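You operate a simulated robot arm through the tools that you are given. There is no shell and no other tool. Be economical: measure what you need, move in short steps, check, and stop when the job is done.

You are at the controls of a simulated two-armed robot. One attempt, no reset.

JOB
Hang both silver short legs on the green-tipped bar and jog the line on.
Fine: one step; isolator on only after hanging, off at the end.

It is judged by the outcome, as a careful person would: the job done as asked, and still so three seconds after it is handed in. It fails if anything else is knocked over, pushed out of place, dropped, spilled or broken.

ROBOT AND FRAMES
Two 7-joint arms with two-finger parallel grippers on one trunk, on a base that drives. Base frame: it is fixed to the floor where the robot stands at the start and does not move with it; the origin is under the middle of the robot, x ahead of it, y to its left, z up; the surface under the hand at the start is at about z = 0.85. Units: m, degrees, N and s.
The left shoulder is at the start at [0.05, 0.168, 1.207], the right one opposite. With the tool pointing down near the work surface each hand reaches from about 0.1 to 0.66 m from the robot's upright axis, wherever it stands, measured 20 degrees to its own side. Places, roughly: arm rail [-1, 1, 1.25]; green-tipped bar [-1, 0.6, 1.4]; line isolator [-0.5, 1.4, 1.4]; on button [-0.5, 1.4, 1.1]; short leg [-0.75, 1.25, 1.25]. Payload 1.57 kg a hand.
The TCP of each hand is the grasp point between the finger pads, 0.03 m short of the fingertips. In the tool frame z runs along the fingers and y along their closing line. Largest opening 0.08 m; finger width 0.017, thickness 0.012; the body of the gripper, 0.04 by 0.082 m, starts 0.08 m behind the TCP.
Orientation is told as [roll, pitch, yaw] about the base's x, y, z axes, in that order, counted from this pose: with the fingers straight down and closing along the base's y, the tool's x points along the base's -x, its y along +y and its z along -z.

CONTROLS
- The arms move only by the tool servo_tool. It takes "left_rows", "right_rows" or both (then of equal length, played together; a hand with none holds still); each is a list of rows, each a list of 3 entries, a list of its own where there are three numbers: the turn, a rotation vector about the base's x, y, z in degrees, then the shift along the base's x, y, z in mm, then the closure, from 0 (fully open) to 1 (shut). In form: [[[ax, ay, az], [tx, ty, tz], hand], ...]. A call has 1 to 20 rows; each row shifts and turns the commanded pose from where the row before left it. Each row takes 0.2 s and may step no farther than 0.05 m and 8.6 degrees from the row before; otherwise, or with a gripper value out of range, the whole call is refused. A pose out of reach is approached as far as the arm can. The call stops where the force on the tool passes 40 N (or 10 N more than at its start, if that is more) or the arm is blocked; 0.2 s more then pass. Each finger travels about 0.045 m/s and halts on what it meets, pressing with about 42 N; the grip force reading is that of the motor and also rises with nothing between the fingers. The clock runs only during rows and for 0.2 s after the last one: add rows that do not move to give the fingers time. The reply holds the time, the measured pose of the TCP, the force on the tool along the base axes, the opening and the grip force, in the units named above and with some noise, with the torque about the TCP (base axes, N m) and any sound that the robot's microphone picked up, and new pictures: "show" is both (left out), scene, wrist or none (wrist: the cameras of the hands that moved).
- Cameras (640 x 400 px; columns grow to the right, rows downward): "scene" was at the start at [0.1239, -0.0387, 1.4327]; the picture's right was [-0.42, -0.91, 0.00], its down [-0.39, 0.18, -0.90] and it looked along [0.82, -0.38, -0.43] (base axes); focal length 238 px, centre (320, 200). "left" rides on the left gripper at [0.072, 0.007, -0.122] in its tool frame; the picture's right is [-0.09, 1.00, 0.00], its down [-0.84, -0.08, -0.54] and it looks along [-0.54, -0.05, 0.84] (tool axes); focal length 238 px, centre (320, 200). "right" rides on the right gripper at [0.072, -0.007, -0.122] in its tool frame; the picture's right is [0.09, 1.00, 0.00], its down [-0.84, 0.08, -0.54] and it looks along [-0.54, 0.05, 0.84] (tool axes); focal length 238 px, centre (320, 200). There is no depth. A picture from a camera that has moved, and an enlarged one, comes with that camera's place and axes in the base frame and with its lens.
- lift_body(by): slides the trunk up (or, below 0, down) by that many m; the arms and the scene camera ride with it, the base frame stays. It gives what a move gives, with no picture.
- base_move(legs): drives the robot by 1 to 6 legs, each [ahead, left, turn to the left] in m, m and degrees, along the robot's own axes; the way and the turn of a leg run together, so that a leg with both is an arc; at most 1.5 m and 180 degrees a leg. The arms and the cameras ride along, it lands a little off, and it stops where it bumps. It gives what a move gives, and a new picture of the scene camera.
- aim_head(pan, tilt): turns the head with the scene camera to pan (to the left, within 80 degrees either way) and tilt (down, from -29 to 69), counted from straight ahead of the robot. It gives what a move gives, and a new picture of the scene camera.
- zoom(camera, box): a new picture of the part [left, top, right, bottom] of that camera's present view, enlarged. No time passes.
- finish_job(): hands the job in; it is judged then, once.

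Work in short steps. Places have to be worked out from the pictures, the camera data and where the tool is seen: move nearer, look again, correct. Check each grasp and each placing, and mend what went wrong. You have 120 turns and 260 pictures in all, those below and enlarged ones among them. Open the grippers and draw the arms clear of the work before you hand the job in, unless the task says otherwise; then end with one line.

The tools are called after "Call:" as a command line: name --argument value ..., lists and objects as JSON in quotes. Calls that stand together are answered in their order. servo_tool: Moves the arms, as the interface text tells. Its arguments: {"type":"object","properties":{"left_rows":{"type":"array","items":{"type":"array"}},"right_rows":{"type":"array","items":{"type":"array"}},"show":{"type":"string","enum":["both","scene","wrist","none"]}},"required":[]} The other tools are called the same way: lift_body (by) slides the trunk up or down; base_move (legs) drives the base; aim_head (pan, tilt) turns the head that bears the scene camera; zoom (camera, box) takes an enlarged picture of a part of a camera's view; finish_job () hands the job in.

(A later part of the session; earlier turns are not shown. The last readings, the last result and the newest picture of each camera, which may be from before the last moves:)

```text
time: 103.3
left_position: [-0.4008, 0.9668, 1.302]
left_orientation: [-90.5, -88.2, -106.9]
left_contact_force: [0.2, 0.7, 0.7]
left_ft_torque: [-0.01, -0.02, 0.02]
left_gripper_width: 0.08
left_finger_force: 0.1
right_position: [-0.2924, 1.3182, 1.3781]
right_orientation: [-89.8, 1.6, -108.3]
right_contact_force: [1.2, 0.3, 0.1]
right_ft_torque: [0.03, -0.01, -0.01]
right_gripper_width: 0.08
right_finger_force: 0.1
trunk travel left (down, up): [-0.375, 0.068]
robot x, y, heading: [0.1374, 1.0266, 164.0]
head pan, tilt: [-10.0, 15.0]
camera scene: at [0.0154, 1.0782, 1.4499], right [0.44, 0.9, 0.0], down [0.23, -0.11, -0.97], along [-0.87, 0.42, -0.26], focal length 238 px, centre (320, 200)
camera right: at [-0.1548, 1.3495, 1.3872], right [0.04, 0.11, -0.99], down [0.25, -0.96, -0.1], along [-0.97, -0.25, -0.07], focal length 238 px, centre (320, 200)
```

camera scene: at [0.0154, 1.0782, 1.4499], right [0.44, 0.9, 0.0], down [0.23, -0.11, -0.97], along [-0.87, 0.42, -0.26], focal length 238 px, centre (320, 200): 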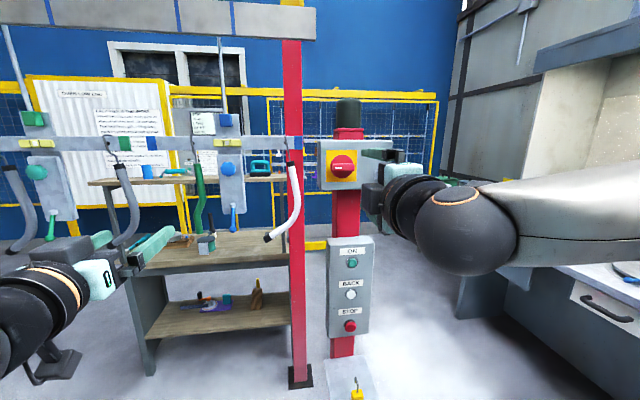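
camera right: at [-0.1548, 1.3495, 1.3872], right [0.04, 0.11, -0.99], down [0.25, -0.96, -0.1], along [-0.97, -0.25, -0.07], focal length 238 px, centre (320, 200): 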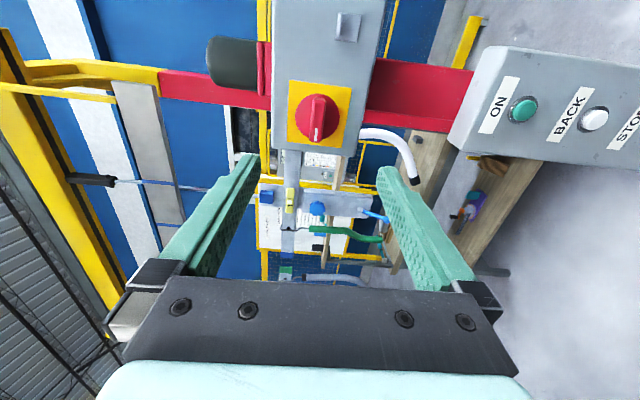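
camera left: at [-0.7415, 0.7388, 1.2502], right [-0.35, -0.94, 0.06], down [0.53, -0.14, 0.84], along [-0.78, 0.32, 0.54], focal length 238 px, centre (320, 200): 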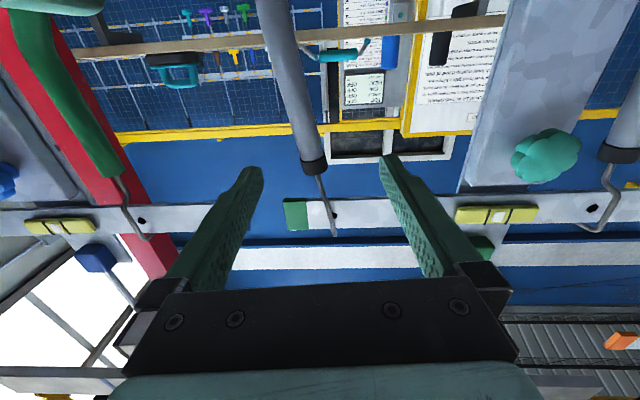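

Alignment checks out: knob straight ahead ~190 mm. I advance 150 mm and look.

Call:
servo_tool --right_rows '[[[0, 0, 0], [-23.8, 7.7, 0], 0], [[0, 0, 0], [-23.8, 7.7, 0], 0], [[0, 0, 0], [-23.8, 7.7, 0], 0], [[0, 0, 0], [-23.8, 7.7, 0], 0], [[0, 0, 0], [-23.8, 7.7, 0], 0], [[0, 0, 0], [-23.8, 7.7, 0], 0]]'

```text
time: 104.7
left_position: [-0.4016, 0.9676, 1.3016]
left_orientation: [-89.4, -88.3, -108.2]
left_contact_force: [-0.4, 0.2, -0.4]
left_ft_torque: [0.03, 0.03, 0.04]
left_gripper_width: 0.0802
left_finger_force: 0.0
right_position: [-0.4356, 1.3666, 1.3772]
right_orientation: [-90.1, 1.5, -108.2]
right_contact_force: [-0.2, 0.2, 0.8]
right_ft_torque: [0.01, -0.03, -0.02]
right_gripper_width: 0.0799
right_finger_force: 0.2
trunk travel left (down, up): [-0.375, 0.068]
robot x, y, heading: [0.137, 1.0247, 164.1]
head pan, tilt: [-10.0, 15.0]
camera scene: at [0.0147, 1.0783, 1.4498], right [0.44, 0.9, 0.0], down [0.23, -0.11, -0.97], along [-0.87, 0.42, -0.26], focal length 238 px, centre (320, 200)
camera right: at [-0.2982, 1.3966, 1.3873], right [0.04, 0.11, -0.99], down [0.25, -0.96, -0.1], along [-0.97, -0.25, -0.07], focal length 238 px, centre (320, 200)
```

scene: 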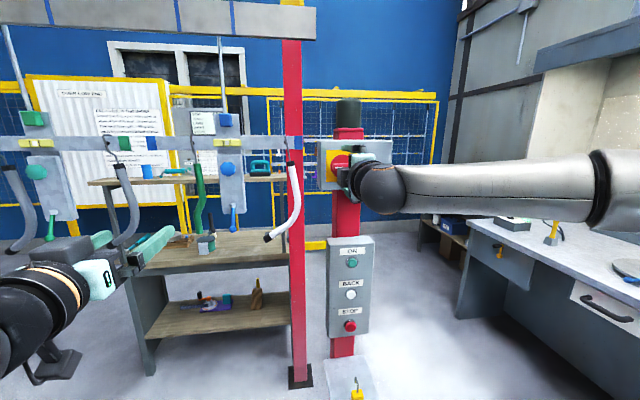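
right: 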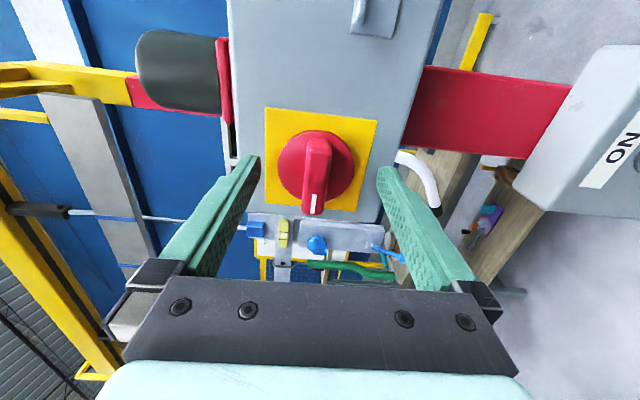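

Handle front is ~38 mm ahead of the TCP and 5 mm left. I shift left, advance 20 mm, and close on the handle.

Call:
servo_tool --right_rows '[[[0, 0, 0], [-1.2, -3.8, 1], 0], [[0, 0, 0], [-9.5, 3.1, 0], 0], [[0, 0, 0], [-9.5, 3.1, 0], 0], [[0, 0, 0], [0, 0, 0], 0.3], [[0, 0, 0], [0, 0, 0], 0.5], [[0, 0, 0], [0, 0, 0], 0.7], [[0, 0, 0], [0, 0, 0], 0.9], [[0, 0, 0], [0, 0, 0], 1], [[0, 0, 0], [0, 0, 0], 1]]' --show "wrist"

```text
time: 106.7
left_position: [-0.3962, 0.966, 1.3049]
left_orientation: [-100.5, -88.3, -97.1]
left_contact_force: [-0.2, 0.4, 0.1]
left_ft_torque: [0.04, -0.01, 0.03]
left_gripper_width: 0.0798
left_finger_force: 0.0
right_position: [-0.4511, 1.3663, 1.3797]
right_orientation: [-90.0, 1.4, -108.2]
right_contact_force: [35.1, -7.2, -12.1]
right_ft_torque: [-0.27, -0.17, 0.08]
right_gripper_width: 0.0517
right_finger_force: 20.2
trunk travel left (down, up): [-0.375, 0.068]
robot x, y, heading: [0.1357, 1.0258, 164.1]
head pan, tilt: [-10.0, 15.0]
camera right: at [-0.3125, 1.3968, 1.3894], right [0.04, 0.11, -0.99], down [0.25, -0.96, -0.1], along [-0.97, -0.25, -0.06], focal length 238 px, centre (320, 200)
```

right: 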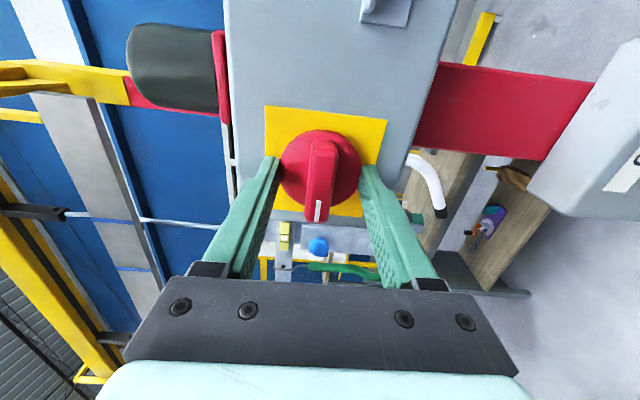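

I went in too deep: fingertips hit the plate and grip the disc. I open slightly, back off 12 mm, and close on the handle only.

Call:
servo_tool --right_rows '[[[0, 0, 0], [4.8, -1.5, 0], 0.2], [[0, 0, 0], [4.8, -1.5, 0], 0.2], [[0, 0, 0], [4.8, -1.5, 0], 0.2], [[0, 0, 0], [0, 0, 0], 0.6], [[0, 0, 0], [0, 0, 0], 0.8], [[0, 0, 0], [0, 0, 0], 1], [[0, 0, 0], [0, 0, 0], 1], [[0, 0, 0], [0, 0, 0], 1]]' --show "wrist"

```text
time: 108.5
left_position: [-0.3997, 0.9664, 1.3026]
left_orientation: [-90.4, -88.3, -107.2]
left_contact_force: [0.0, 0.4, -0.3]
left_ft_torque: [0.0, 0.02, 0.04]
left_gripper_width: 0.08
left_finger_force: 0.1
right_position: [-0.4427, 1.3648, 1.3798]
right_orientation: [-90.1, 1.4, -108.3]
right_contact_force: [-6.2, 2.0, 11.0]
right_ft_torque: [0.07, 0.25, 0.48]
right_gripper_width: 0.0515
right_finger_force: 44.6
trunk travel left (down, up): [-0.375, 0.068]
robot x, y, heading: [0.1334, 1.0283, 164.0]
head pan, tilt: [-10.0, 15.0]
camera right: at [-0.3042, 1.3939, 1.3891], right [0.04, 0.11, -0.99], down [0.25, -0.96, -0.1], along [-0.97, -0.25, -0.06], focal length 238 px, centre (320, 200)
```

right: 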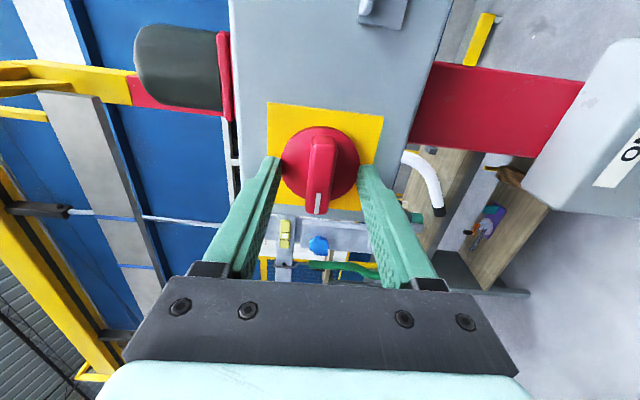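

Still on the disc rim. I open, back off another 11 mm, and close again.

Call:
servo_tool --right_rows '[[[0, 0, 0], [0, 0, 0], 0.2], [[0, 0, 0], [3.5, -1.1, 0], 0.2], [[0, 0, 0], [7, -2.3, 0], 0.2], [[0, 0, 0], [0, 0, 0], 0.6], [[0, 0, 0], [0, 0, 0], 0.8], [[0, 0, 0], [0, 0, 0], 1], [[0, 0, 0], [0, 0, 0], 1], [[0, 0, 0], [0, 0, 0], 1]]' --show "wrist"

```text
time: 110.3
left_position: [-0.4007, 0.9661, 1.3026]
left_orientation: [-90.6, -88.3, -107.0]
left_contact_force: [-0.3, -0.3, 0.5]
left_ft_torque: [0.02, 0.0, -0.01]
left_gripper_width: 0.0803
left_finger_force: 0.0
right_position: [-0.4319, 1.3603, 1.3799]
right_orientation: [-90.0, 1.4, -108.3]
right_contact_force: [-2.6, 0.1, 4.4]
right_ft_torque: [-0.32, 0.22, 0.02]
right_gripper_width: 0.0164
right_finger_force: 32.1
trunk travel left (down, up): [-0.375, 0.068]
robot x, y, heading: [0.1388, 1.025, 164.0]
head pan, tilt: [-10.0, 15.0]
camera right: at [-0.2934, 1.3902, 1.3892], right [0.04, 0.11, -0.99], down [0.25, -0.96, -0.1], along [-0.97, -0.25, -0.06], focal length 238 px, centre (320, 200)
```

right: 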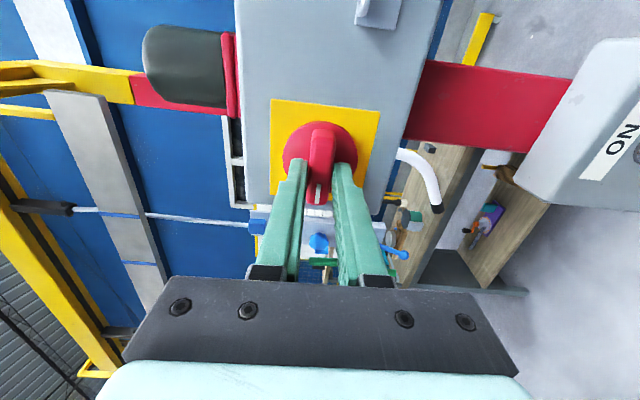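

Now the handle itself is gripped (16 mm). I turn clockwise about 41° and check forces.

Call:
servo_tool --right_rows '[[[-7.8, 2.53, 0], [0, 0.2, 0.8], 1], [[-7.8, 2.53, 0], [0, 0.2, 0.8], 1], [[-7.8, 2.53, 0], [0.1, 0.3, 0.7], 1], [[-7.8, 2.53, 0], [0.1, 0.4, 0.6], 1], [[-7.8, 2.53, 0], [0.2, 0.5, 0.6], 1]]' --show "wrist"

```text
time: 111.5
left_position: [-0.4008, 0.9669, 1.3013]
left_orientation: [-91.0, -88.3, -106.7]
left_contact_force: [0.0, 0.0, -0.3]
left_ft_torque: [0.03, 0.0, 0.02]
left_gripper_width: 0.0801
left_finger_force: 0.0
right_position: [-0.4308, 1.3589, 1.3806]
right_orientation: [-89.6, -39.6, -108.3]
right_contact_force: [3.4, -3.4, -4.6]
right_ft_torque: [0.09, 0.2, 0.11]
right_gripper_width: 0.0159
right_finger_force: 31.1
trunk travel left (down, up): [-0.375, 0.068]
robot x, y, heading: [0.1363, 1.0274, 164.0]
head pan, tilt: [-10.0, 15.0]
camera right: at [-0.2969, 1.3796, 1.3416], right [-0.17, -0.54, -0.83], down [0.3, -0.83, 0.48], along [-0.94, -0.17, 0.3], focal length 238 px, centre (320, 200)
```

right: 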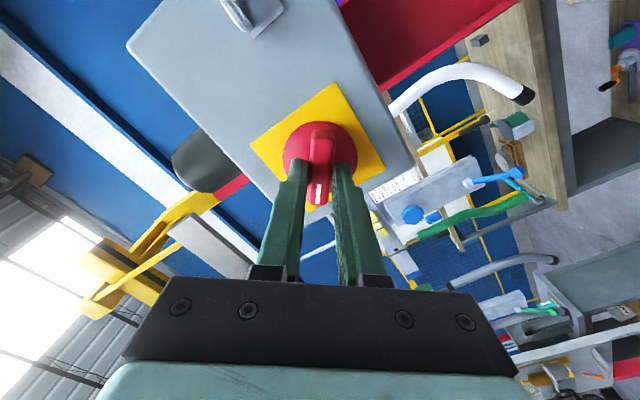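

The knob is turning with the hand at low force. I continue to 90°.

Call:
servo_tool --right_rows '[[[-7.8, 2.53, 0], [0.2, 0.5, 0.4], 1], [[-7.8, 2.53, 0], [0.2, 0.6, 0.3], 1], [[-7.8, 2.53, 0], [0.2, 0.7, 0.2], 1], [[-7.8, 2.53, 0], [0.2, 0.7, 0.1], 1], [[-7.8, 2.53, 0], [0.2, 0.7, 0], 1], [[-7.8, 2.53, 0], [0.2, 0.7, 0], 1]]'

Call:
zoom --camera "right" --box '[200, 80, 440, 240]'

```text
time: 112.9
left_position: [-0.4013, 0.9654, 1.3014]
left_orientation: [-90.7, -88.2, -106.9]
left_contact_force: [-0.2, 0.4, -0.8]
left_ft_torque: [-0.02, -0.04, 0.0]
left_gripper_width: 0.0801
left_finger_force: 0.2
right_position: [-0.4312, 1.3602, 1.3806]
right_orientation: [-65.4, -88.6, -132.1]
right_contact_force: [6.4, -16.1, -17.6]
right_ft_torque: [-0.01, -0.12, 0.09]
right_gripper_width: 0.016
right_finger_force: 31.5
trunk travel left (down, up): [-0.375, 0.068]
robot x, y, heading: [0.1341, 1.0289, 164.1]
head pan, tilt: [-10.0, 15.0]
camera scene: at [0.0148, 1.0759, 1.4499], right [0.44, 0.9, 0.0], down [0.23, -0.11, -0.97], along [-0.87, 0.42, -0.26], focal length 238 px, centre (320, 200)
camera right: at [-0.312, 1.3321, 1.3114], right [-0.3, -0.95, -0.11], down [0.48, -0.25, 0.84], along [-0.83, 0.2, 0.53], focal length 238 px, centre (320, 200)
```

scene: 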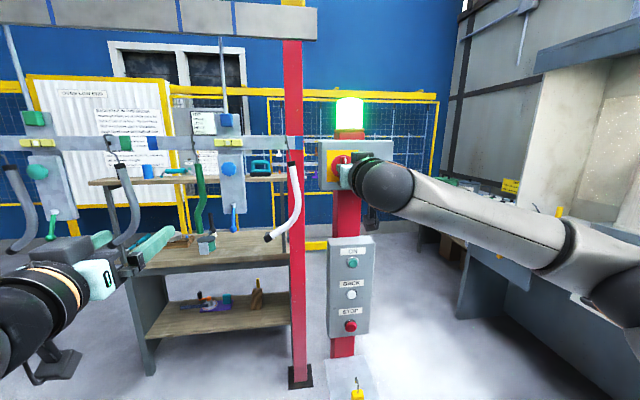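
right: 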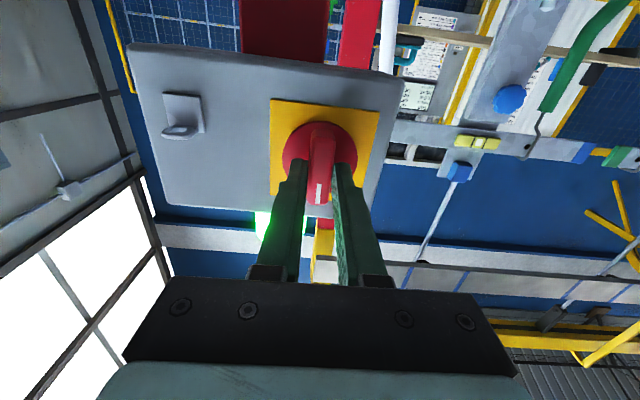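

```text
2.50 times, centred on (320, 160) of right
camera zoom: at [-0.312, 1.3321, 1.3114], right [-0.3, -0.95, -0.11], down [0.48, -0.25, 0.84], along [-0.83, 0.2, 0.53], focal length 596 px, centre (320, 300)
```

zoom: 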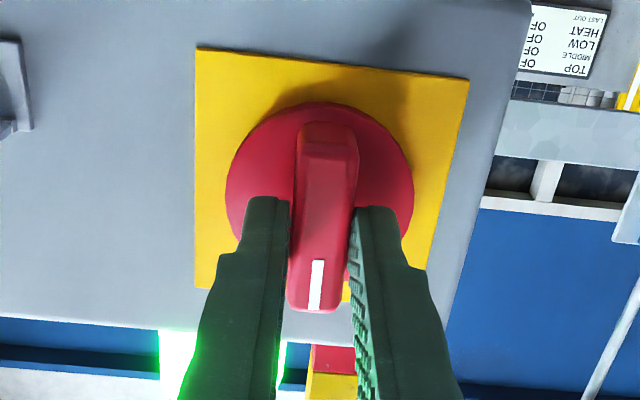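

Green beacon lit: isolator on. I release the handle and draw back 100 mm.

Call:
servo_tool --right_rows '[[[0, 0, 0], [0, 0, 0], 0.6], [[0, 0, 0], [0, 0, 0], 0.4], [[0, 0, 0], [0, 0, 0], 0.4], [[0, 0, 0], [19, -6.2, 0], 0.4], [[0, 0, 0], [28.5, -9.3, 0], 0.4], [[0, 0, 0], [47.5, -15.4, 0], 1], [[0, 0, 0], [0, 0, -30], 1], [[0, 0, 0], [0, 0, -40], 1]]' --show "scene"

Call:
zoom --camera "scene" --box '[300, 220, 400, 350]'

Call:
zoom --camera "scene" --box '[300, 90, 420, 200]'

```text
time: 114.7
left_position: [-0.4002, 0.9666, 1.302]
left_orientation: [-90.2, -88.4, -107.3]
left_contact_force: [0.1, 1.2, 0.1]
left_ft_torque: [0.04, 0.02, -0.01]
left_gripper_width: 0.08
left_finger_force: 0.1
right_position: [-0.3351, 1.334, 1.3125]
right_orientation: [-78.8, -88.7, -119.1]
right_contact_force: [-0.5, 0.4, 1.3]
right_ft_torque: [0.0, -0.04, 0.0]
right_gripper_width: 0.0003
right_finger_force: 11.9
trunk travel left (down, up): [-0.375, 0.068]
robot x, y, heading: [0.1371, 1.0284, 163.8]
head pan, tilt: [-10.0, 15.0]
camera scene: at [0.0153, 1.0786, 1.4499], right [0.44, 0.9, 0.0], down [0.23, -0.11, -0.97], along [-0.87, 0.42, -0.26], focal length 238 px, centre (320, 200)
```

scene: 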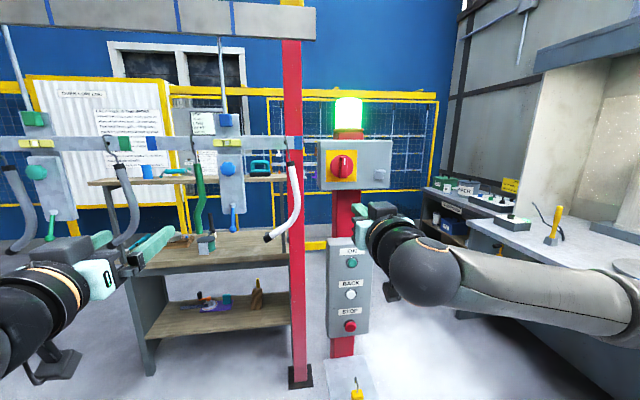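

```text
3.08 times, centred on (350, 285) of scene
camera zoom: at [0.0153, 1.0786, 1.4499], right [0.44, 0.9, 0.0], down [0.23, -0.11, -0.97], along [-0.87, 0.42, -0.26], focal length 733 px, centre (228, -62)
```

zoom: 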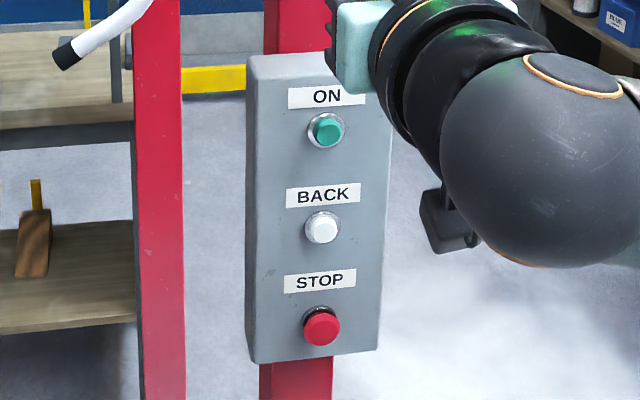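

```text
3.64 times, centred on (360, 145) of scene
camera zoom: at [0.0153, 1.0786, 1.4499], right [0.44, 0.9, 0.0], down [0.23, -0.11, -0.97], along [-0.87, 0.42, -0.26], focal length 866 px, centre (174, 400)
```

zoom: 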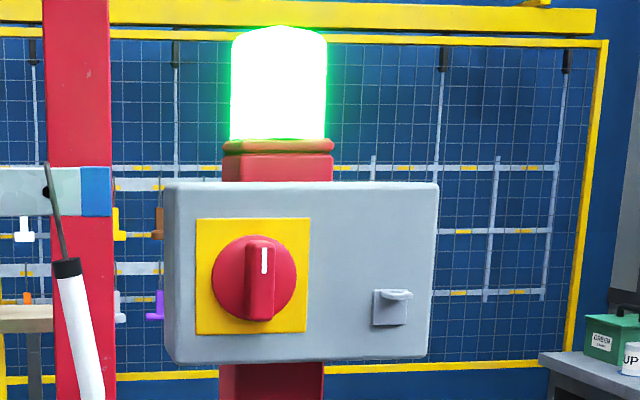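

Isolator pointer up, beacon green. The ON button is at about (−0.472, 1.411, 1.115). I lower the closed right hand in front of it.

Call:
servo_tool --right_rows '[[[0, 0, 0], [2, 6, -36], 1], [[0, 0, 0], [2, 6, -36], 1], [[0, 0, 0], [2, 6, -36], 1], [[0, 0, 0], [2, 6, -36], 1], [[0, 0, 0], [2, 6, -36], 1]]'

```text
time: 115.9
left_position: [-0.4002, 0.9671, 1.301]
left_orientation: [-88.9, -88.4, -108.7]
left_contact_force: [0.2, 0.5, 0.6]
left_ft_torque: [0.04, 0.03, 0.0]
left_gripper_width: 0.0798
left_finger_force: 0.0
right_position: [-0.3313, 1.3061, 1.1714]
right_orientation: [-67.1, -88.8, -131.1]
right_contact_force: [0.4, 0.1, 0.2]
right_ft_torque: [0.02, 0.04, 0.02]
right_gripper_width: 0.0002
right_finger_force: 21.2
right hand out of reach, approached as far as the arm can: row 3, 4, 5
trunk travel left (down, up): [-0.375, 0.068]
robot x, y, heading: [0.1378, 1.026, 164.4]
head pan, tilt: [-10.0, 15.0]
camera scene: at [0.0147, 1.0794, 1.4498], right [0.44, 0.9, 0.0], down [0.23, -0.11, -0.97], along [-0.87, 0.42, -0.26], focal length 238 px, centre (320, 200)
camera right: at [-0.2126, 1.2758, 1.1019], right [-0.31, -0.94, -0.11], down [0.48, -0.26, 0.84], along [-0.82, 0.21, 0.53], focal length 238 px, centre (320, 200)
```

scene: 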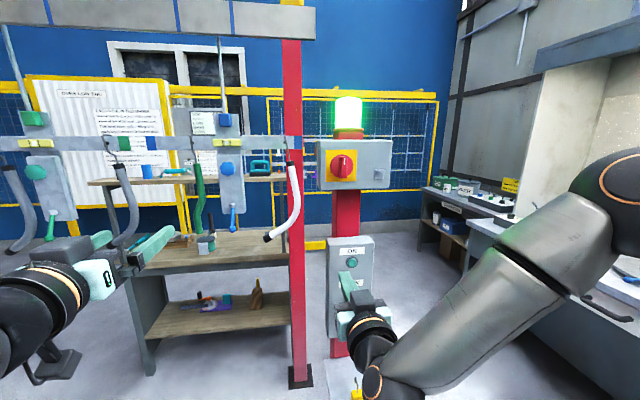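
right: 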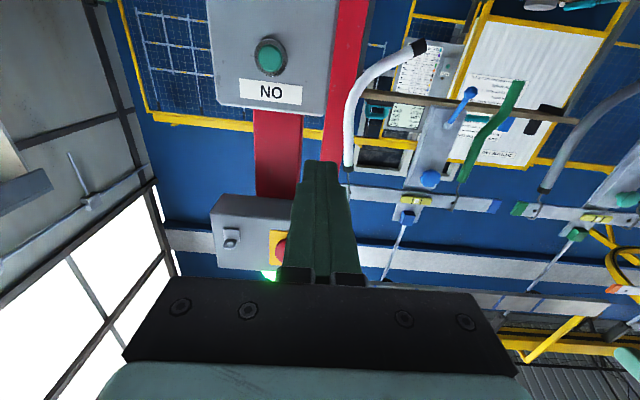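

Low height with a level hand is out of reach, so I lower the trunk 0.13 m, which brings the hand to button height comfortably.

Call:
lift_body --by -0.13

Call:
servo_tool --right_rows '[[[0, 0, 0], [0, 0, 40], 1], [[0, 0, 0], [0, 0, 40], 1], [[0, 0, 0], [0, 0, 31], 1], [[0, 0, 0], [0, 0, 0], 1]]'

```text
time: 117.5
left_position: [-0.3998, 0.9672, 1.1729]
left_orientation: [-90.7, -88.4, -106.8]
left_contact_force: [0.5, -0.1, 0.3]
left_ft_torque: [-0.03, 0.02, -0.01]
left_gripper_width: 0.0801
left_finger_force: 0.0
right_position: [-0.331, 1.305, 1.0429]
right_orientation: [-68.7, -88.5, -129.7]
right_contact_force: [-0.8, -0.4, 0.0]
right_ft_torque: [-0.01, 0.0, 0.02]
right_gripper_width: 0.0
right_finger_force: 21.3
trunk travel left (down, up): [-0.245, 0.198]
robot x, y, heading: [0.1401, 1.0273, 163.9]
head pan, tilt: [-10.0, 15.0]
```

```text
time: 118.5
left_position: [-0.4009, 0.9662, 1.1723]
left_orientation: [-90.3, -88.3, -107.1]
left_contact_force: [0.3, -0.5, -0.9]
left_ft_torque: [0.02, 0.02, 0.0]
left_gripper_width: 0.0797
left_finger_force: 0.1
right_position: [-0.3313, 1.305, 1.1538]
right_orientation: [-67.6, -88.5, -130.6]
right_contact_force: [-0.1, -0.3, -0.3]
right_ft_torque: [0.0, 0.01, -0.01]
right_gripper_width: 0.0
right_finger_force: 21.4
trunk travel left (down, up): [-0.245, 0.198]
robot x, y, heading: [0.1389, 1.0253, 164.3]
head pan, tilt: [-10.0, 15.0]
camera scene: at [0.0152, 1.0783, 1.3199], right [0.44, 0.9, 0.0], down [0.23, -0.11, -0.97], along [-0.87, 0.42, -0.26], focal length 238 px, centre (320, 200)
camera right: at [-0.2127, 1.2744, 1.0832], right [-0.31, -0.94, -0.11], down [0.48, -0.26, 0.84], along [-0.82, 0.21, 0.53], focal length 238 px, centre (320, 200)
```

scene: 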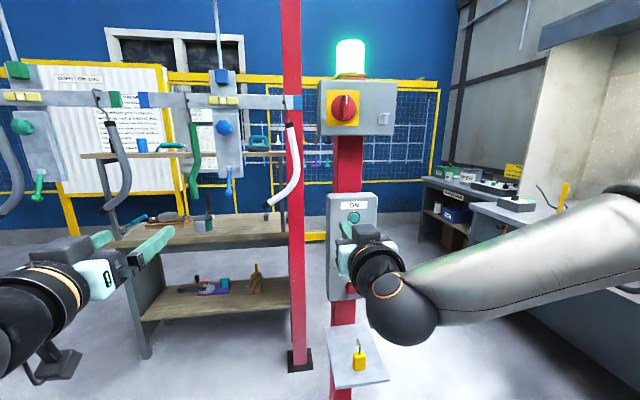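
right: 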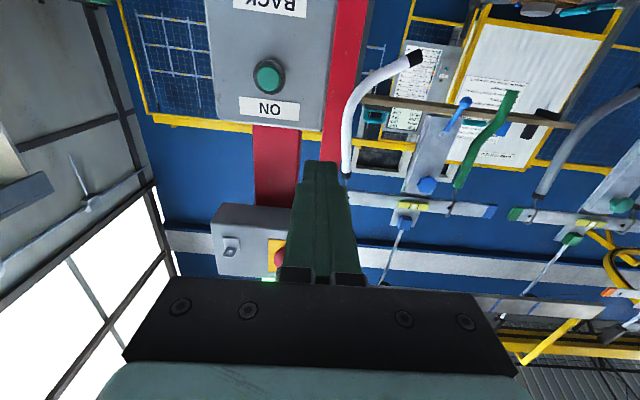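

Button confirmed near (−0.471, 1.414, 1.113). I shift the closed fingertips right 60 mm and down 41 mm to line up with it.

Call:
servo_tool --right_rows '[[[0, 0, 0], [4.6, 14.2, -10.2], 1], [[0, 0, 0], [4.6, 14.2, -10.2], 1], [[0, 0, 0], [4.6, 14.2, -10.2], 1], [[0, 0, 0], [4.6, 14.2, -10.2], 1], [[0, 0, 0], [-28.5, 9.3, 0], 1], [[0, 0, 0], [-28.5, 9.3, 0], 1]]'

Call:
zoom --camera "scene" --box '[300, 180, 420, 300]'

```text
time: 119.9
left_position: [-0.4013, 0.9671, 1.1724]
left_orientation: [-90.3, -88.3, -107.2]
left_contact_force: [0.5, -0.2, 0.1]
left_ft_torque: [-0.02, -0.02, -0.03]
left_gripper_width: 0.0801
left_finger_force: 0.0
right_position: [-0.3374, 1.3646, 1.1139]
right_orientation: [-53.2, -88.3, -145.4]
right_contact_force: [-0.8, -0.5, -0.3]
right_ft_torque: [0.03, 0.01, 0.0]
right_gripper_width: 0.0001
right_finger_force: 21.0
right hand out of reach, approached as far as the arm can: row 5, 6
trunk travel left (down, up): [-0.245, 0.198]
robot x, y, heading: [0.1391, 1.0228, 163.9]
head pan, tilt: [-10.0, 15.0]
camera scene: at [0.0152, 1.0783, 1.3199], right [0.44, 0.9, 0.0], down [0.23, -0.11, -0.97], along [-0.87, 0.42, -0.26], focal length 238 px, centre (320, 200)
camera right: at [-0.2185, 1.3337, 1.0461], right [-0.32, -0.94, -0.11], down [0.47, -0.26, 0.84], along [-0.82, 0.21, 0.52], focal length 238 px, centre (320, 200)
```

scene: 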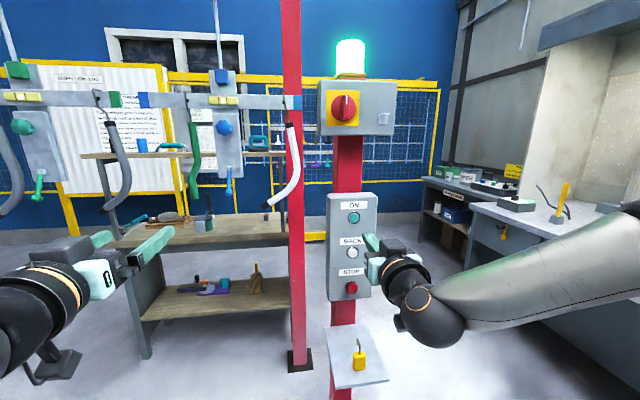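
right: 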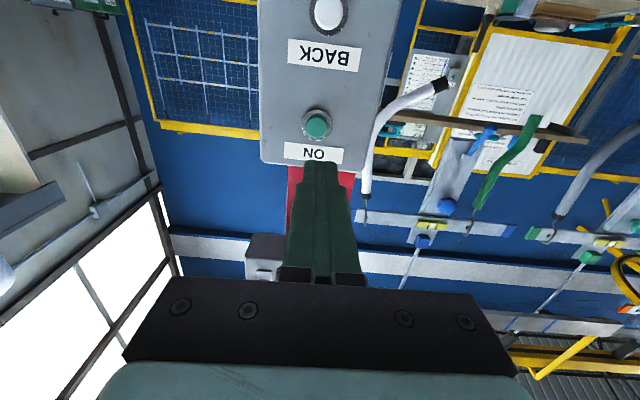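

```text
3.33 times, centred on (360, 240) of scene
camera zoom: at [0.0152, 1.0783, 1.3199], right [0.44, 0.9, 0.0], down [0.23, -0.11, -0.97], along [-0.87, 0.42, -0.26], focal length 794 px, centre (187, 67)
```

zoom: 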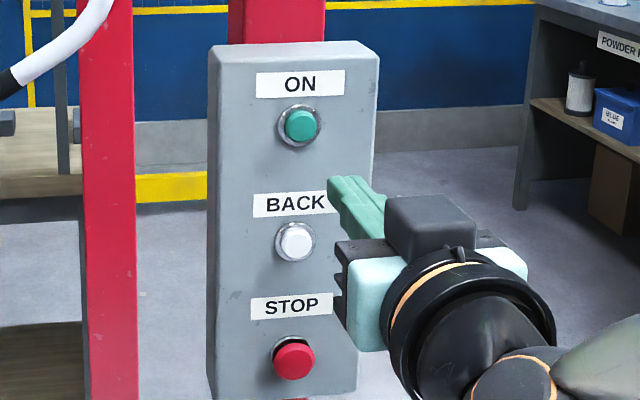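

Alignment is within 6 mm, but the last forward rows were partly unreachable. I try a small further advance with a 6 mm right correction.

Call:
servo_tool --right_rows '[[[0, 0, 0], [1.9, 5.7, 0], 1], [[0, 0, 0], [-9.5, 3.1, 0], 1], [[0, 0, 0], [-9.5, 3.1, 0], 1]]' --show "none"

```text
time: 120.7
left_position: [-0.4009, 0.9675, 1.1719]
left_orientation: [-90.0, -88.2, -107.5]
left_contact_force: [-0.1, 0.3, -0.7]
left_ft_torque: [0.01, 0.0, 0.0]
left_gripper_width: 0.08
left_finger_force: 0.0
right_position: [-0.3541, 1.37, 1.1216]
right_orientation: [-56.8, -88.4, -141.7]
right_contact_force: [-0.7, 0.5, 0.6]
right_ft_torque: [0.01, -0.01, 0.0]
right_gripper_width: 0.0001
right_finger_force: 21.4
right hand out of reach, approached as far as the arm can: row 1
trunk travel left (down, up): [-0.245, 0.198]
robot x, y, heading: [0.1397, 1.0252, 164.0]
head pan, tilt: [-10.0, 15.0]
```

I let it settle to see where it actually ends up.

Call:
servo_tool --right_rows '[[[0, 0, 0], [0, 0, 0], 1], [[0, 0, 0], [0, 0, 0], 1]]' --show "none"

```text
time: 121.3
left_position: [-0.4009, 0.9661, 1.1728]
left_orientation: [-90.3, -88.3, -107.2]
left_contact_force: [-0.3, 0.0, -0.1]
left_ft_torque: [0.0, 0.01, 0.02]
left_gripper_width: 0.0802
left_finger_force: 0.0
right_position: [-0.3549, 1.371, 1.1214]
right_orientation: [-57.3, -88.4, -141.2]
right_contact_force: [-1.0, 0.4, 0.3]
right_ft_torque: [-0.01, -0.02, 0.02]
right_gripper_width: 0.0003
right_finger_force: 21.4
trunk travel left (down, up): [-0.245, 0.198]
robot x, y, heading: [0.1342, 1.0209, 163.9]
head pan, tilt: [-10.0, 15.0]
```

It now tracks again. I advance 60 mm and correct right 5 mm, down 8 mm.

Call:
servo_tool --right_rows '[[[0, 0, 0], [-19, 6.2, 0], 1], [[0, 0, 0], [-19, 6.2, 0], 1], [[0, 0, 0], [-19, 6.2, 0], 1], [[0, 0, 0], [1.6, 5, -4], 1], [[0, 0, 0], [0, 0, -4], 1]]'

Call:
zoom --camera "scene" --box '[300, 180, 420, 300]'

```text
time: 122.5
left_position: [-0.4012, 0.9666, 1.1729]
left_orientation: [-90.2, -88.4, -107.3]
left_contact_force: [0.4, 0.0, 0.0]
left_ft_torque: [-0.01, -0.01, 0.0]
left_gripper_width: 0.0801
left_finger_force: 0.1
right_position: [-0.3634, 1.3706, 1.1206]
right_orientation: [-57.7, -88.4, -140.9]
right_contact_force: [0.3, 0.2, 0.3]
right_ft_torque: [0.01, -0.02, 0.02]
right_gripper_width: 0.0
right_finger_force: 21.3
right hand out of reach, approached as far as the arm can: row 1, 2, 3, 4, 5
trunk travel left (down, up): [-0.245, 0.198]
robot x, y, heading: [0.1355, 1.0241, 163.8]
head pan, tilt: [-10.0, 15.0]
camera scene: at [0.0152, 1.0783, 1.3199], right [0.44, 0.9, 0.0], down [0.23, -0.11, -0.97], along [-0.87, 0.42, -0.26], focal length 238 px, centre (320, 200)
camera right: at [-0.2454, 1.3402, 1.051], right [-0.31, -0.94, -0.12], down [0.47, -0.26, 0.84], along [-0.82, 0.21, 0.53], focal length 238 px, centre (320, 200)
```

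scene: 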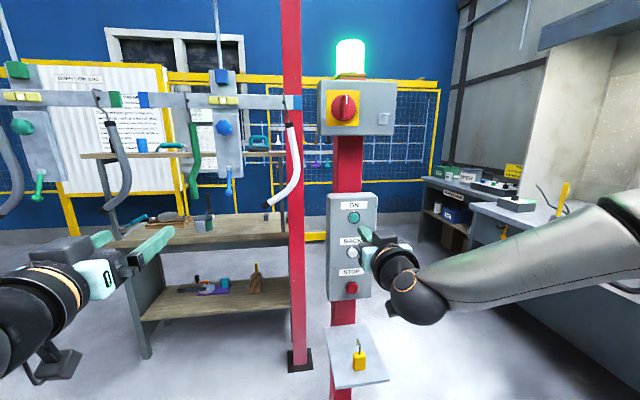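
right: 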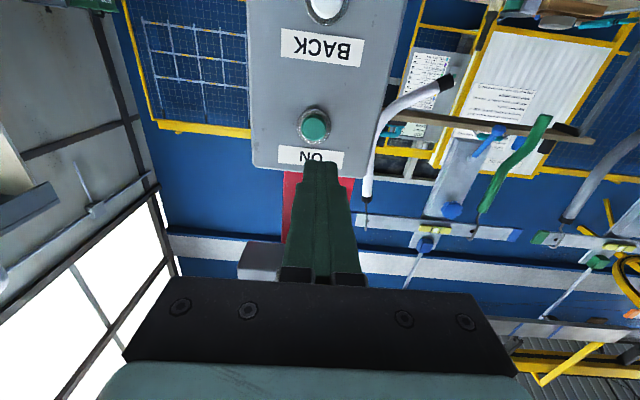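

```text
3.33 times, centred on (360, 240) of scene
camera zoom: at [0.0152, 1.0783, 1.3199], right [0.44, 0.9, 0.0], down [0.23, -0.11, -0.97], along [-0.87, 0.42, -0.26], focal length 794 px, centre (187, 67)
```

zoom: 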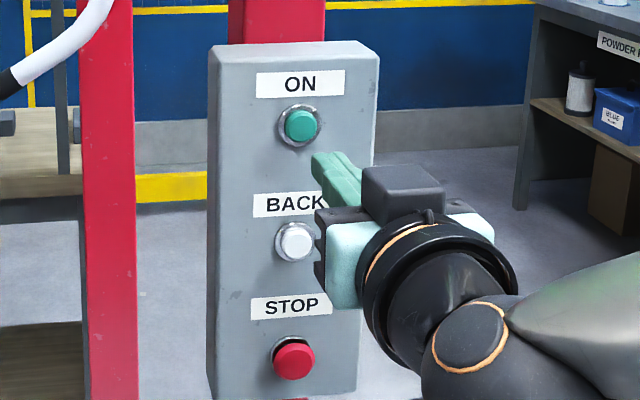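

The arm posture is limited at this height relative to the shoulder; it worked well ~0.17 m above shoulder earlier. I lower the trunk another 0.14 m and raise the hand again.

Call:
lift_body --by -0.14

Call:
servo_tool --right_rows '[[[0, 0, 0], [0, 0, 40], 1], [[0, 0, 0], [0, 0, 40], 1], [[0, 0, 0], [0, 0, 40], 1], [[0, 0, 0], [0, 0, 13], 1], [[0, 0, 0], [0, 0, 0], 1]]' --show "none"

```text
time: 124.1
left_position: [-0.4009, 0.9663, 1.0326]
left_orientation: [-90.8, -88.2, -106.8]
left_contact_force: [-0.5, 0.4, -0.7]
left_ft_torque: [0.03, 0.03, -0.01]
left_gripper_width: 0.0802
left_finger_force: 0.0
right_position: [-0.364, 1.3717, 0.9797]
right_orientation: [-56.7, -88.4, -141.7]
right_contact_force: [0.3, -0.1, 0.5]
right_ft_torque: [0.01, -0.01, -0.01]
right_gripper_width: 0.0001
right_finger_force: 21.1
trunk travel left (down, up): [-0.105, 0.338]
robot x, y, heading: [0.1382, 1.0248, 164.4]
head pan, tilt: [-10.0, 15.0]
```

```text
time: 125.3
left_position: [-0.402, 0.9671, 1.0317]
left_orientation: [-90.3, -88.3, -107.2]
left_contact_force: [0.1, -0.4, -0.4]
left_ft_torque: [-0.02, 0.0, -0.02]
left_gripper_width: 0.0801
left_finger_force: 0.1
right_position: [-0.3641, 1.3723, 1.1137]
right_orientation: [-55.5, -88.6, -142.9]
right_contact_force: [0.6, -0.4, -0.6]
right_ft_torque: [-0.01, -0.04, -0.01]
right_gripper_width: 0.0001
right_finger_force: 21.9
trunk travel left (down, up): [-0.105, 0.338]
robot x, y, heading: [0.1378, 1.0253, 164.1]
head pan, tilt: [-10.0, 15.0]
```

Reached cleanly. I correct 7 mm right and advance 60 mm.

Call:
servo_tool --right_rows '[[[0, 0, 0], [2.2, 6.7, 0], 1], [[0, 0, 0], [-19, 6.2, 0], 1], [[0, 0, 0], [-19, 6.2, 0], 1], [[0, 0, 0], [-19, 6.2, 0], 1]]'

Call:
zoom --camera "scene" --box '[300, 120, 420, 240]'

```text
time: 126.3
left_position: [-0.4011, 0.9657, 1.0324]
left_orientation: [-90.2, -88.3, -107.4]
left_contact_force: [-0.1, -0.6, -0.4]
left_ft_torque: [-0.02, -0.01, 0.01]
left_gripper_width: 0.0801
left_finger_force: 0.0
right_position: [-0.4197, 1.3973, 1.1137]
right_orientation: [-57.7, -88.4, -140.9]
right_contact_force: [-0.1, 0.5, 0.0]
right_ft_torque: [0.01, -0.03, 0.01]
right_gripper_width: 0.0
right_finger_force: 21.4
trunk travel left (down, up): [-0.105, 0.338]
robot x, y, heading: [0.1353, 1.0254, 164.1]
head pan, tilt: [-10.0, 15.0]
camera scene: at [0.0152, 1.0783, 1.1799], right [0.44, 0.9, 0.0], down [0.23, -0.11, -0.97], along [-0.87, 0.42, -0.26], focal length 238 px, centre (320, 200)
camera right: at [-0.3013, 1.3666, 1.0445], right [-0.31, -0.94, -0.12], down [0.47, -0.26, 0.84], along [-0.82, 0.21, 0.53], focal length 238 px, centre (320, 200)
```

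scene: 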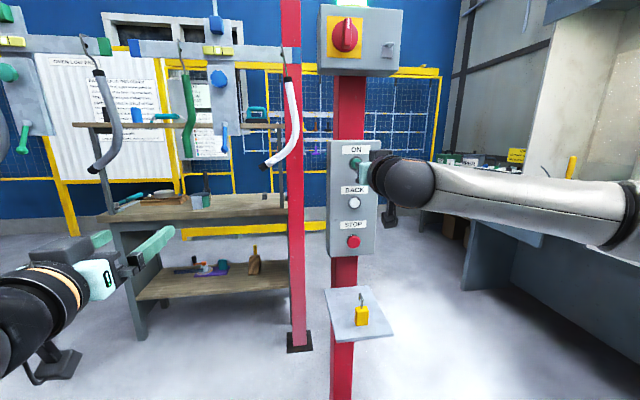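
right: 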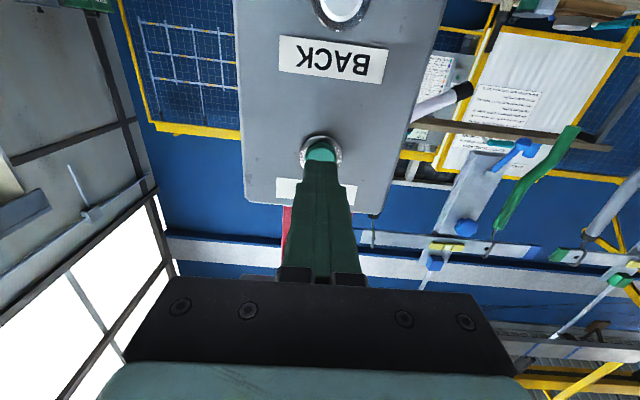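

```text
3.33 times, centred on (360, 180) of scene
camera zoom: at [0.0152, 1.0783, 1.1799], right [0.44, 0.9, 0.0], down [0.23, -0.11, -0.97], along [-0.87, 0.42, -0.26], focal length 794 px, centre (187, 267)
```

zoom: 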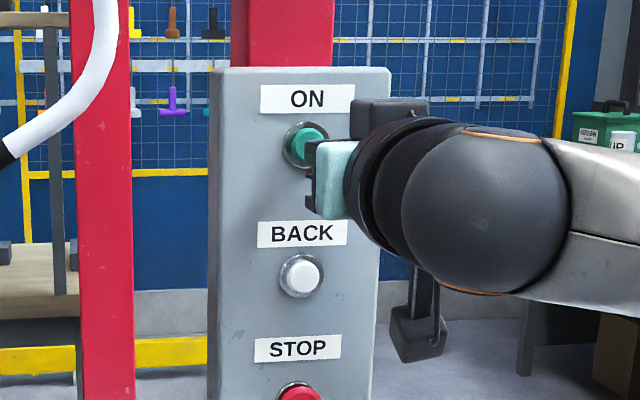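

Fingertip is on line with ON. I advance 22 mm and read the force.

Call:
servo_tool --right_rows '[[[0, 0, 0], [-10.5, 3.4, 0], 1], [[0, 0, 0], [-10.5, 3.4, 0], 1]]' --show "scene"

Call:
zoom --camera "right" --box '[220, 80, 440, 220]'

```text
time: 126.9
left_position: [-0.4017, 0.9662, 1.0316]
left_orientation: [-90.6, -88.4, -107.0]
left_contact_force: [-1.0, 0.0, 0.2]
left_ft_torque: [0.01, 0.01, 0.0]
left_gripper_width: 0.0796
left_finger_force: 0.0
right_position: [-0.4413, 1.4041, 1.1136]
right_orientation: [-56.8, -88.4, -141.7]
right_contact_force: [0.4, 0.2, -0.7]
right_ft_torque: [0.0, -0.01, 0.01]
right_gripper_width: 0.0001
right_finger_force: 21.2
trunk travel left (down, up): [-0.105, 0.338]
robot x, y, heading: [0.137, 1.0238, 164.1]
head pan, tilt: [-10.0, 15.0]
camera scene: at [0.0154, 1.0783, 1.1799], right [0.44, 0.9, 0.0], down [0.23, -0.11, -0.97], along [-0.87, 0.42, -0.26], focal length 238 px, centre (320, 200)
```

scene: 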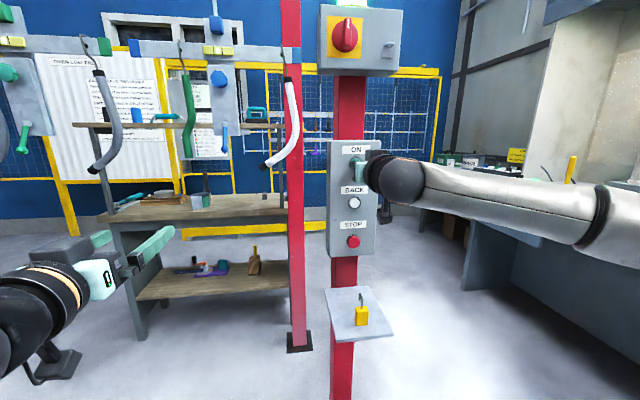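

```text
2.86 times, centred on (330, 150) of right
camera zoom: at [-0.3217, 1.3733, 1.0439], right [-0.31, -0.94, -0.11], down [0.47, -0.26, 0.84], along [-0.82, 0.21, 0.53], focal length 681 px, centre (291, 343)
```

zoom: 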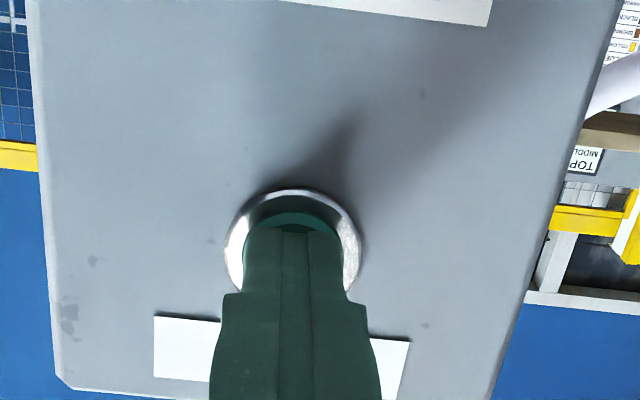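

No contact yet. I press forward another 8 mm in small steps.

Call:
servo_tool --right_rows '[[[0, 0, 0], [-3.8, 1.2, 0], 1], [[0, 0, 0], [-3.8, 1.2, 0], 1]]' --show "none"

```text
time: 127.5
left_position: [-0.3981, 0.9676, 1.0324]
left_orientation: [-94.3, -88.4, -103.2]
left_contact_force: [-0.3, -0.1, 0.0]
left_ft_torque: [0.0, -0.01, 0.02]
left_gripper_width: 0.0797
left_finger_force: 0.2
right_position: [-0.4473, 1.4066, 1.1132]
right_orientation: [-55.3, -88.6, -143.2]
right_contact_force: [19.1, -2.4, -5.8]
right_ft_torque: [-0.04, -0.08, -0.1]
right_gripper_width: 0.0
right_finger_force: 20.8
trunk travel left (down, up): [-0.105, 0.338]
robot x, y, heading: [0.1356, 1.029, 164.4]
head pan, tilt: [-10.0, 15.0]
```

Contact at 19 N. I release the button by backing off and watch whether the line moves.

Call:
servo_tool --right_rows '[[[0, 0, 0], [9.5, -3.1, 0], 1], [[0, 0, 0], [9.5, -3.1, 0], 1], [[0, 0, 0], [0, 0, 0], 1], [[0, 0, 0], [0, 0, 0], 1], [[0, 0, 0], [0, 0, 0], 1]]' --show "scene"

```text
time: 128.7
left_position: [-0.3993, 0.9662, 1.0318]
left_orientation: [-90.3, -88.3, -107.3]
left_contact_force: [0.2, -0.7, 0.5]
left_ft_torque: [0.02, 0.03, -0.03]
left_gripper_width: 0.0798
left_finger_force: 0.0
right_position: [-0.4293, 1.3996, 1.1133]
right_orientation: [-56.1, -88.5, -142.4]
right_contact_force: [0.5, 0.1, 1.0]
right_ft_torque: [-0.05, -0.03, 0.02]
right_gripper_width: 0.0
right_finger_force: 21.3
trunk travel left (down, up): [-0.105, 0.338]
robot x, y, heading: [0.1371, 1.0271, 164.0]
head pan, tilt: [-10.0, 15.0]
camera scene: at [0.0152, 1.0783, 1.1799], right [0.44, 0.9, 0.0], down [0.23, -0.11, -0.97], along [-0.87, 0.42, -0.26], focal length 238 px, centre (320, 200)
```

scene: 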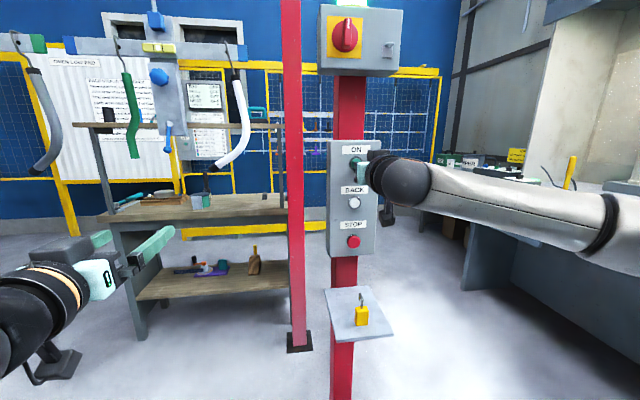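

The line is moving (toward the left). I wait and watch until it settles.

Call:
servo_tool --right_rows '[[[0, 0, 0], [0, 0, 0], 1], [[0, 0, 0], [0, 0, 0], 1], [[0, 0, 0], [0, 0, 0], 1], [[0, 0, 0], [0, 0, 0], 1], [[0, 0, 0], [0, 0, 0], 1]]' --show "scene"

```text
time: 129.9
left_position: [-0.401, 0.9675, 1.0319]
left_orientation: [-90.3, -88.3, -107.3]
left_contact_force: [0.3, -0.8, -0.2]
left_ft_torque: [-0.02, 0.01, -0.05]
left_gripper_width: 0.0799
left_finger_force: 0.0
right_position: [-0.4286, 1.4005, 1.1146]
right_orientation: [-56.4, -88.4, -142.0]
right_contact_force: [-0.2, 0.0, -1.4]
right_ft_torque: [0.02, -0.02, 0.02]
right_gripper_width: 0.0
right_finger_force: 21.5
trunk travel left (down, up): [-0.105, 0.338]
robot x, y, heading: [0.1367, 1.0255, 164.0]
head pan, tilt: [-10.0, 15.0]
camera scene: at [0.0152, 1.0783, 1.1799], right [0.44, 0.9, 0.0], down [0.23, -0.11, -0.97], along [-0.87, 0.42, -0.26], focal length 238 px, centre (320, 200)
```

scene: 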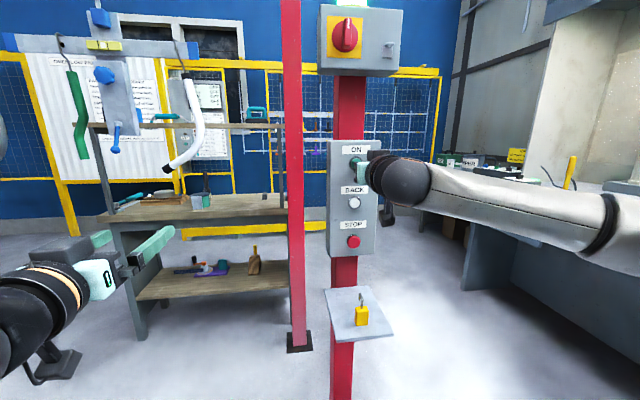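

Still travelling; I pan the head left to watch the green bar.

Call:
aim_head --pan 25 --tilt -10

```text
time: 130.9
left_position: [-0.4015, 0.9664, 1.0328]
left_orientation: [-90.3, -88.3, -107.2]
left_contact_force: [0.4, 0.3, 0.6]
left_ft_torque: [0.02, -0.02, 0.04]
left_gripper_width: 0.0798
left_finger_force: 0.0
right_position: [-0.4287, 1.4005, 1.1133]
right_orientation: [-56.3, -88.4, -142.2]
right_contact_force: [-0.8, -0.3, 0.5]
right_ft_torque: [-0.01, 0.02, -0.01]
right_gripper_width: 0.0002
right_finger_force: 20.9
trunk travel left (down, up): [-0.105, 0.338]
robot x, y, heading: [0.1373, 1.0239, 164.0]
head pan, tilt: [25.0, -10.0]
camera scene: at [0.0159, 1.0242, 1.2192], right [-0.16, 0.99, 0.0], down [-0.17, -0.03, -0.98], along [-0.97, -0.15, 0.17], focal length 238 px, centre (320, 200)
```

scene: 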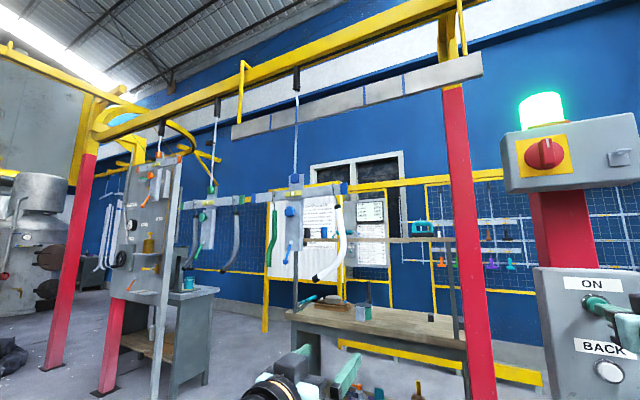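

Call:
servo_tool --right_rows '[[[0, 0, 0], [0, 0, 0], 1], [[0, 0, 0], [0, 0, 0], 1], [[0, 0, 0], [0, 0, 0], 1], [[0, 0, 0], [0, 0, 0], 1]]' --show "scene"

Call:
zoom --camera "scene" --box '[120, 100, 380, 300]'

```text
time: 131.9
left_position: [-0.4004, 0.9665, 1.0316]
left_orientation: [-90.2, -88.4, -107.2]
left_contact_force: [0.6, -0.3, -0.5]
left_ft_torque: [-0.01, 0.0, 0.04]
left_gripper_width: 0.0804
left_finger_force: 0.0
right_position: [-0.4284, 1.4001, 1.1136]
right_orientation: [-56.5, -88.4, -142.1]
right_contact_force: [-0.6, -0.7, -0.9]
right_ft_torque: [0.02, 0.0, 0.03]
right_gripper_width: 0.0001
right_finger_force: 21.4
trunk travel left (down, up): [-0.105, 0.338]
robot x, y, heading: [0.1375, 1.0231, 164.2]
head pan, tilt: [25.0, -10.0]
camera scene: at [0.0159, 1.0242, 1.2193], right [-0.16, 0.99, 0.0], down [-0.17, -0.03, -0.98], along [-0.97, -0.15, 0.17], focal length 238 px, centre (320, 200)
```

scene: 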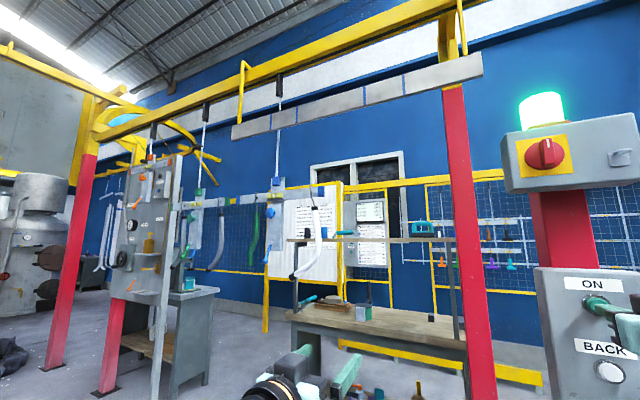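

```text
2.00 times, centred on (250, 200) of scene
camera zoom: at [0.0159, 1.0242, 1.2193], right [-0.16, 0.99, 0.0], down [-0.17, -0.03, -0.98], along [-0.97, -0.15, 0.17], focal length 476 px, centre (460, 200)
```

zoom: 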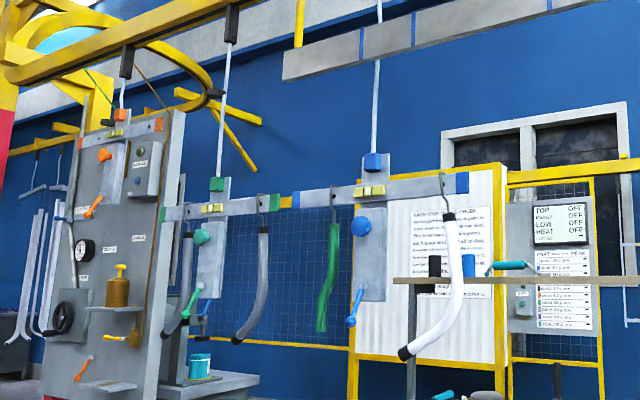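

Call:
servo_tool --right_rows '[[[0, 0, 0], [0, 0, 0], 1], [[0, 0, 0], [0, 0, 0], 1], [[0, 0, 0], [0, 0, 0], 1], [[0, 0, 0], [0, 0, 0], 1], [[0, 0, 0], [0, 0, 0], 1]]' --show "scene"

```text
time: 133.1
left_position: [-0.4013, 0.9667, 1.0322]
left_orientation: [-90.3, -88.3, -107.3]
left_contact_force: [-1.0, 0.4, -0.1]
left_ft_torque: [0.01, -0.02, 0.01]
left_gripper_width: 0.0797
left_finger_force: 0.1
right_position: [-0.4295, 1.3995, 1.1141]
right_orientation: [-56.5, -88.4, -142.1]
right_contact_force: [0.2, 0.6, 0.4]
right_ft_torque: [0.01, 0.0, 0.03]
right_gripper_width: 0.0002
right_finger_force: 21.3
trunk travel left (down, up): [-0.105, 0.338]
robot x, y, heading: [0.1394, 1.0286, 163.8]
head pan, tilt: [25.0, -10.0]
camera scene: at [0.0159, 1.0242, 1.2193], right [-0.16, 0.99, 0.0], down [-0.17, -0.03, -0.98], along [-0.97, -0.15, 0.17], focal length 238 px, centre (320, 200)
```

scene: 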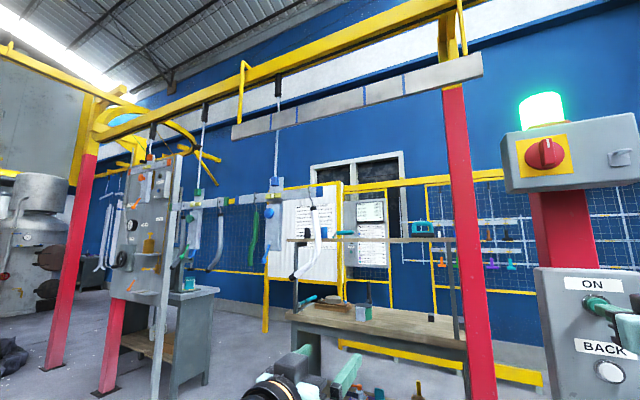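

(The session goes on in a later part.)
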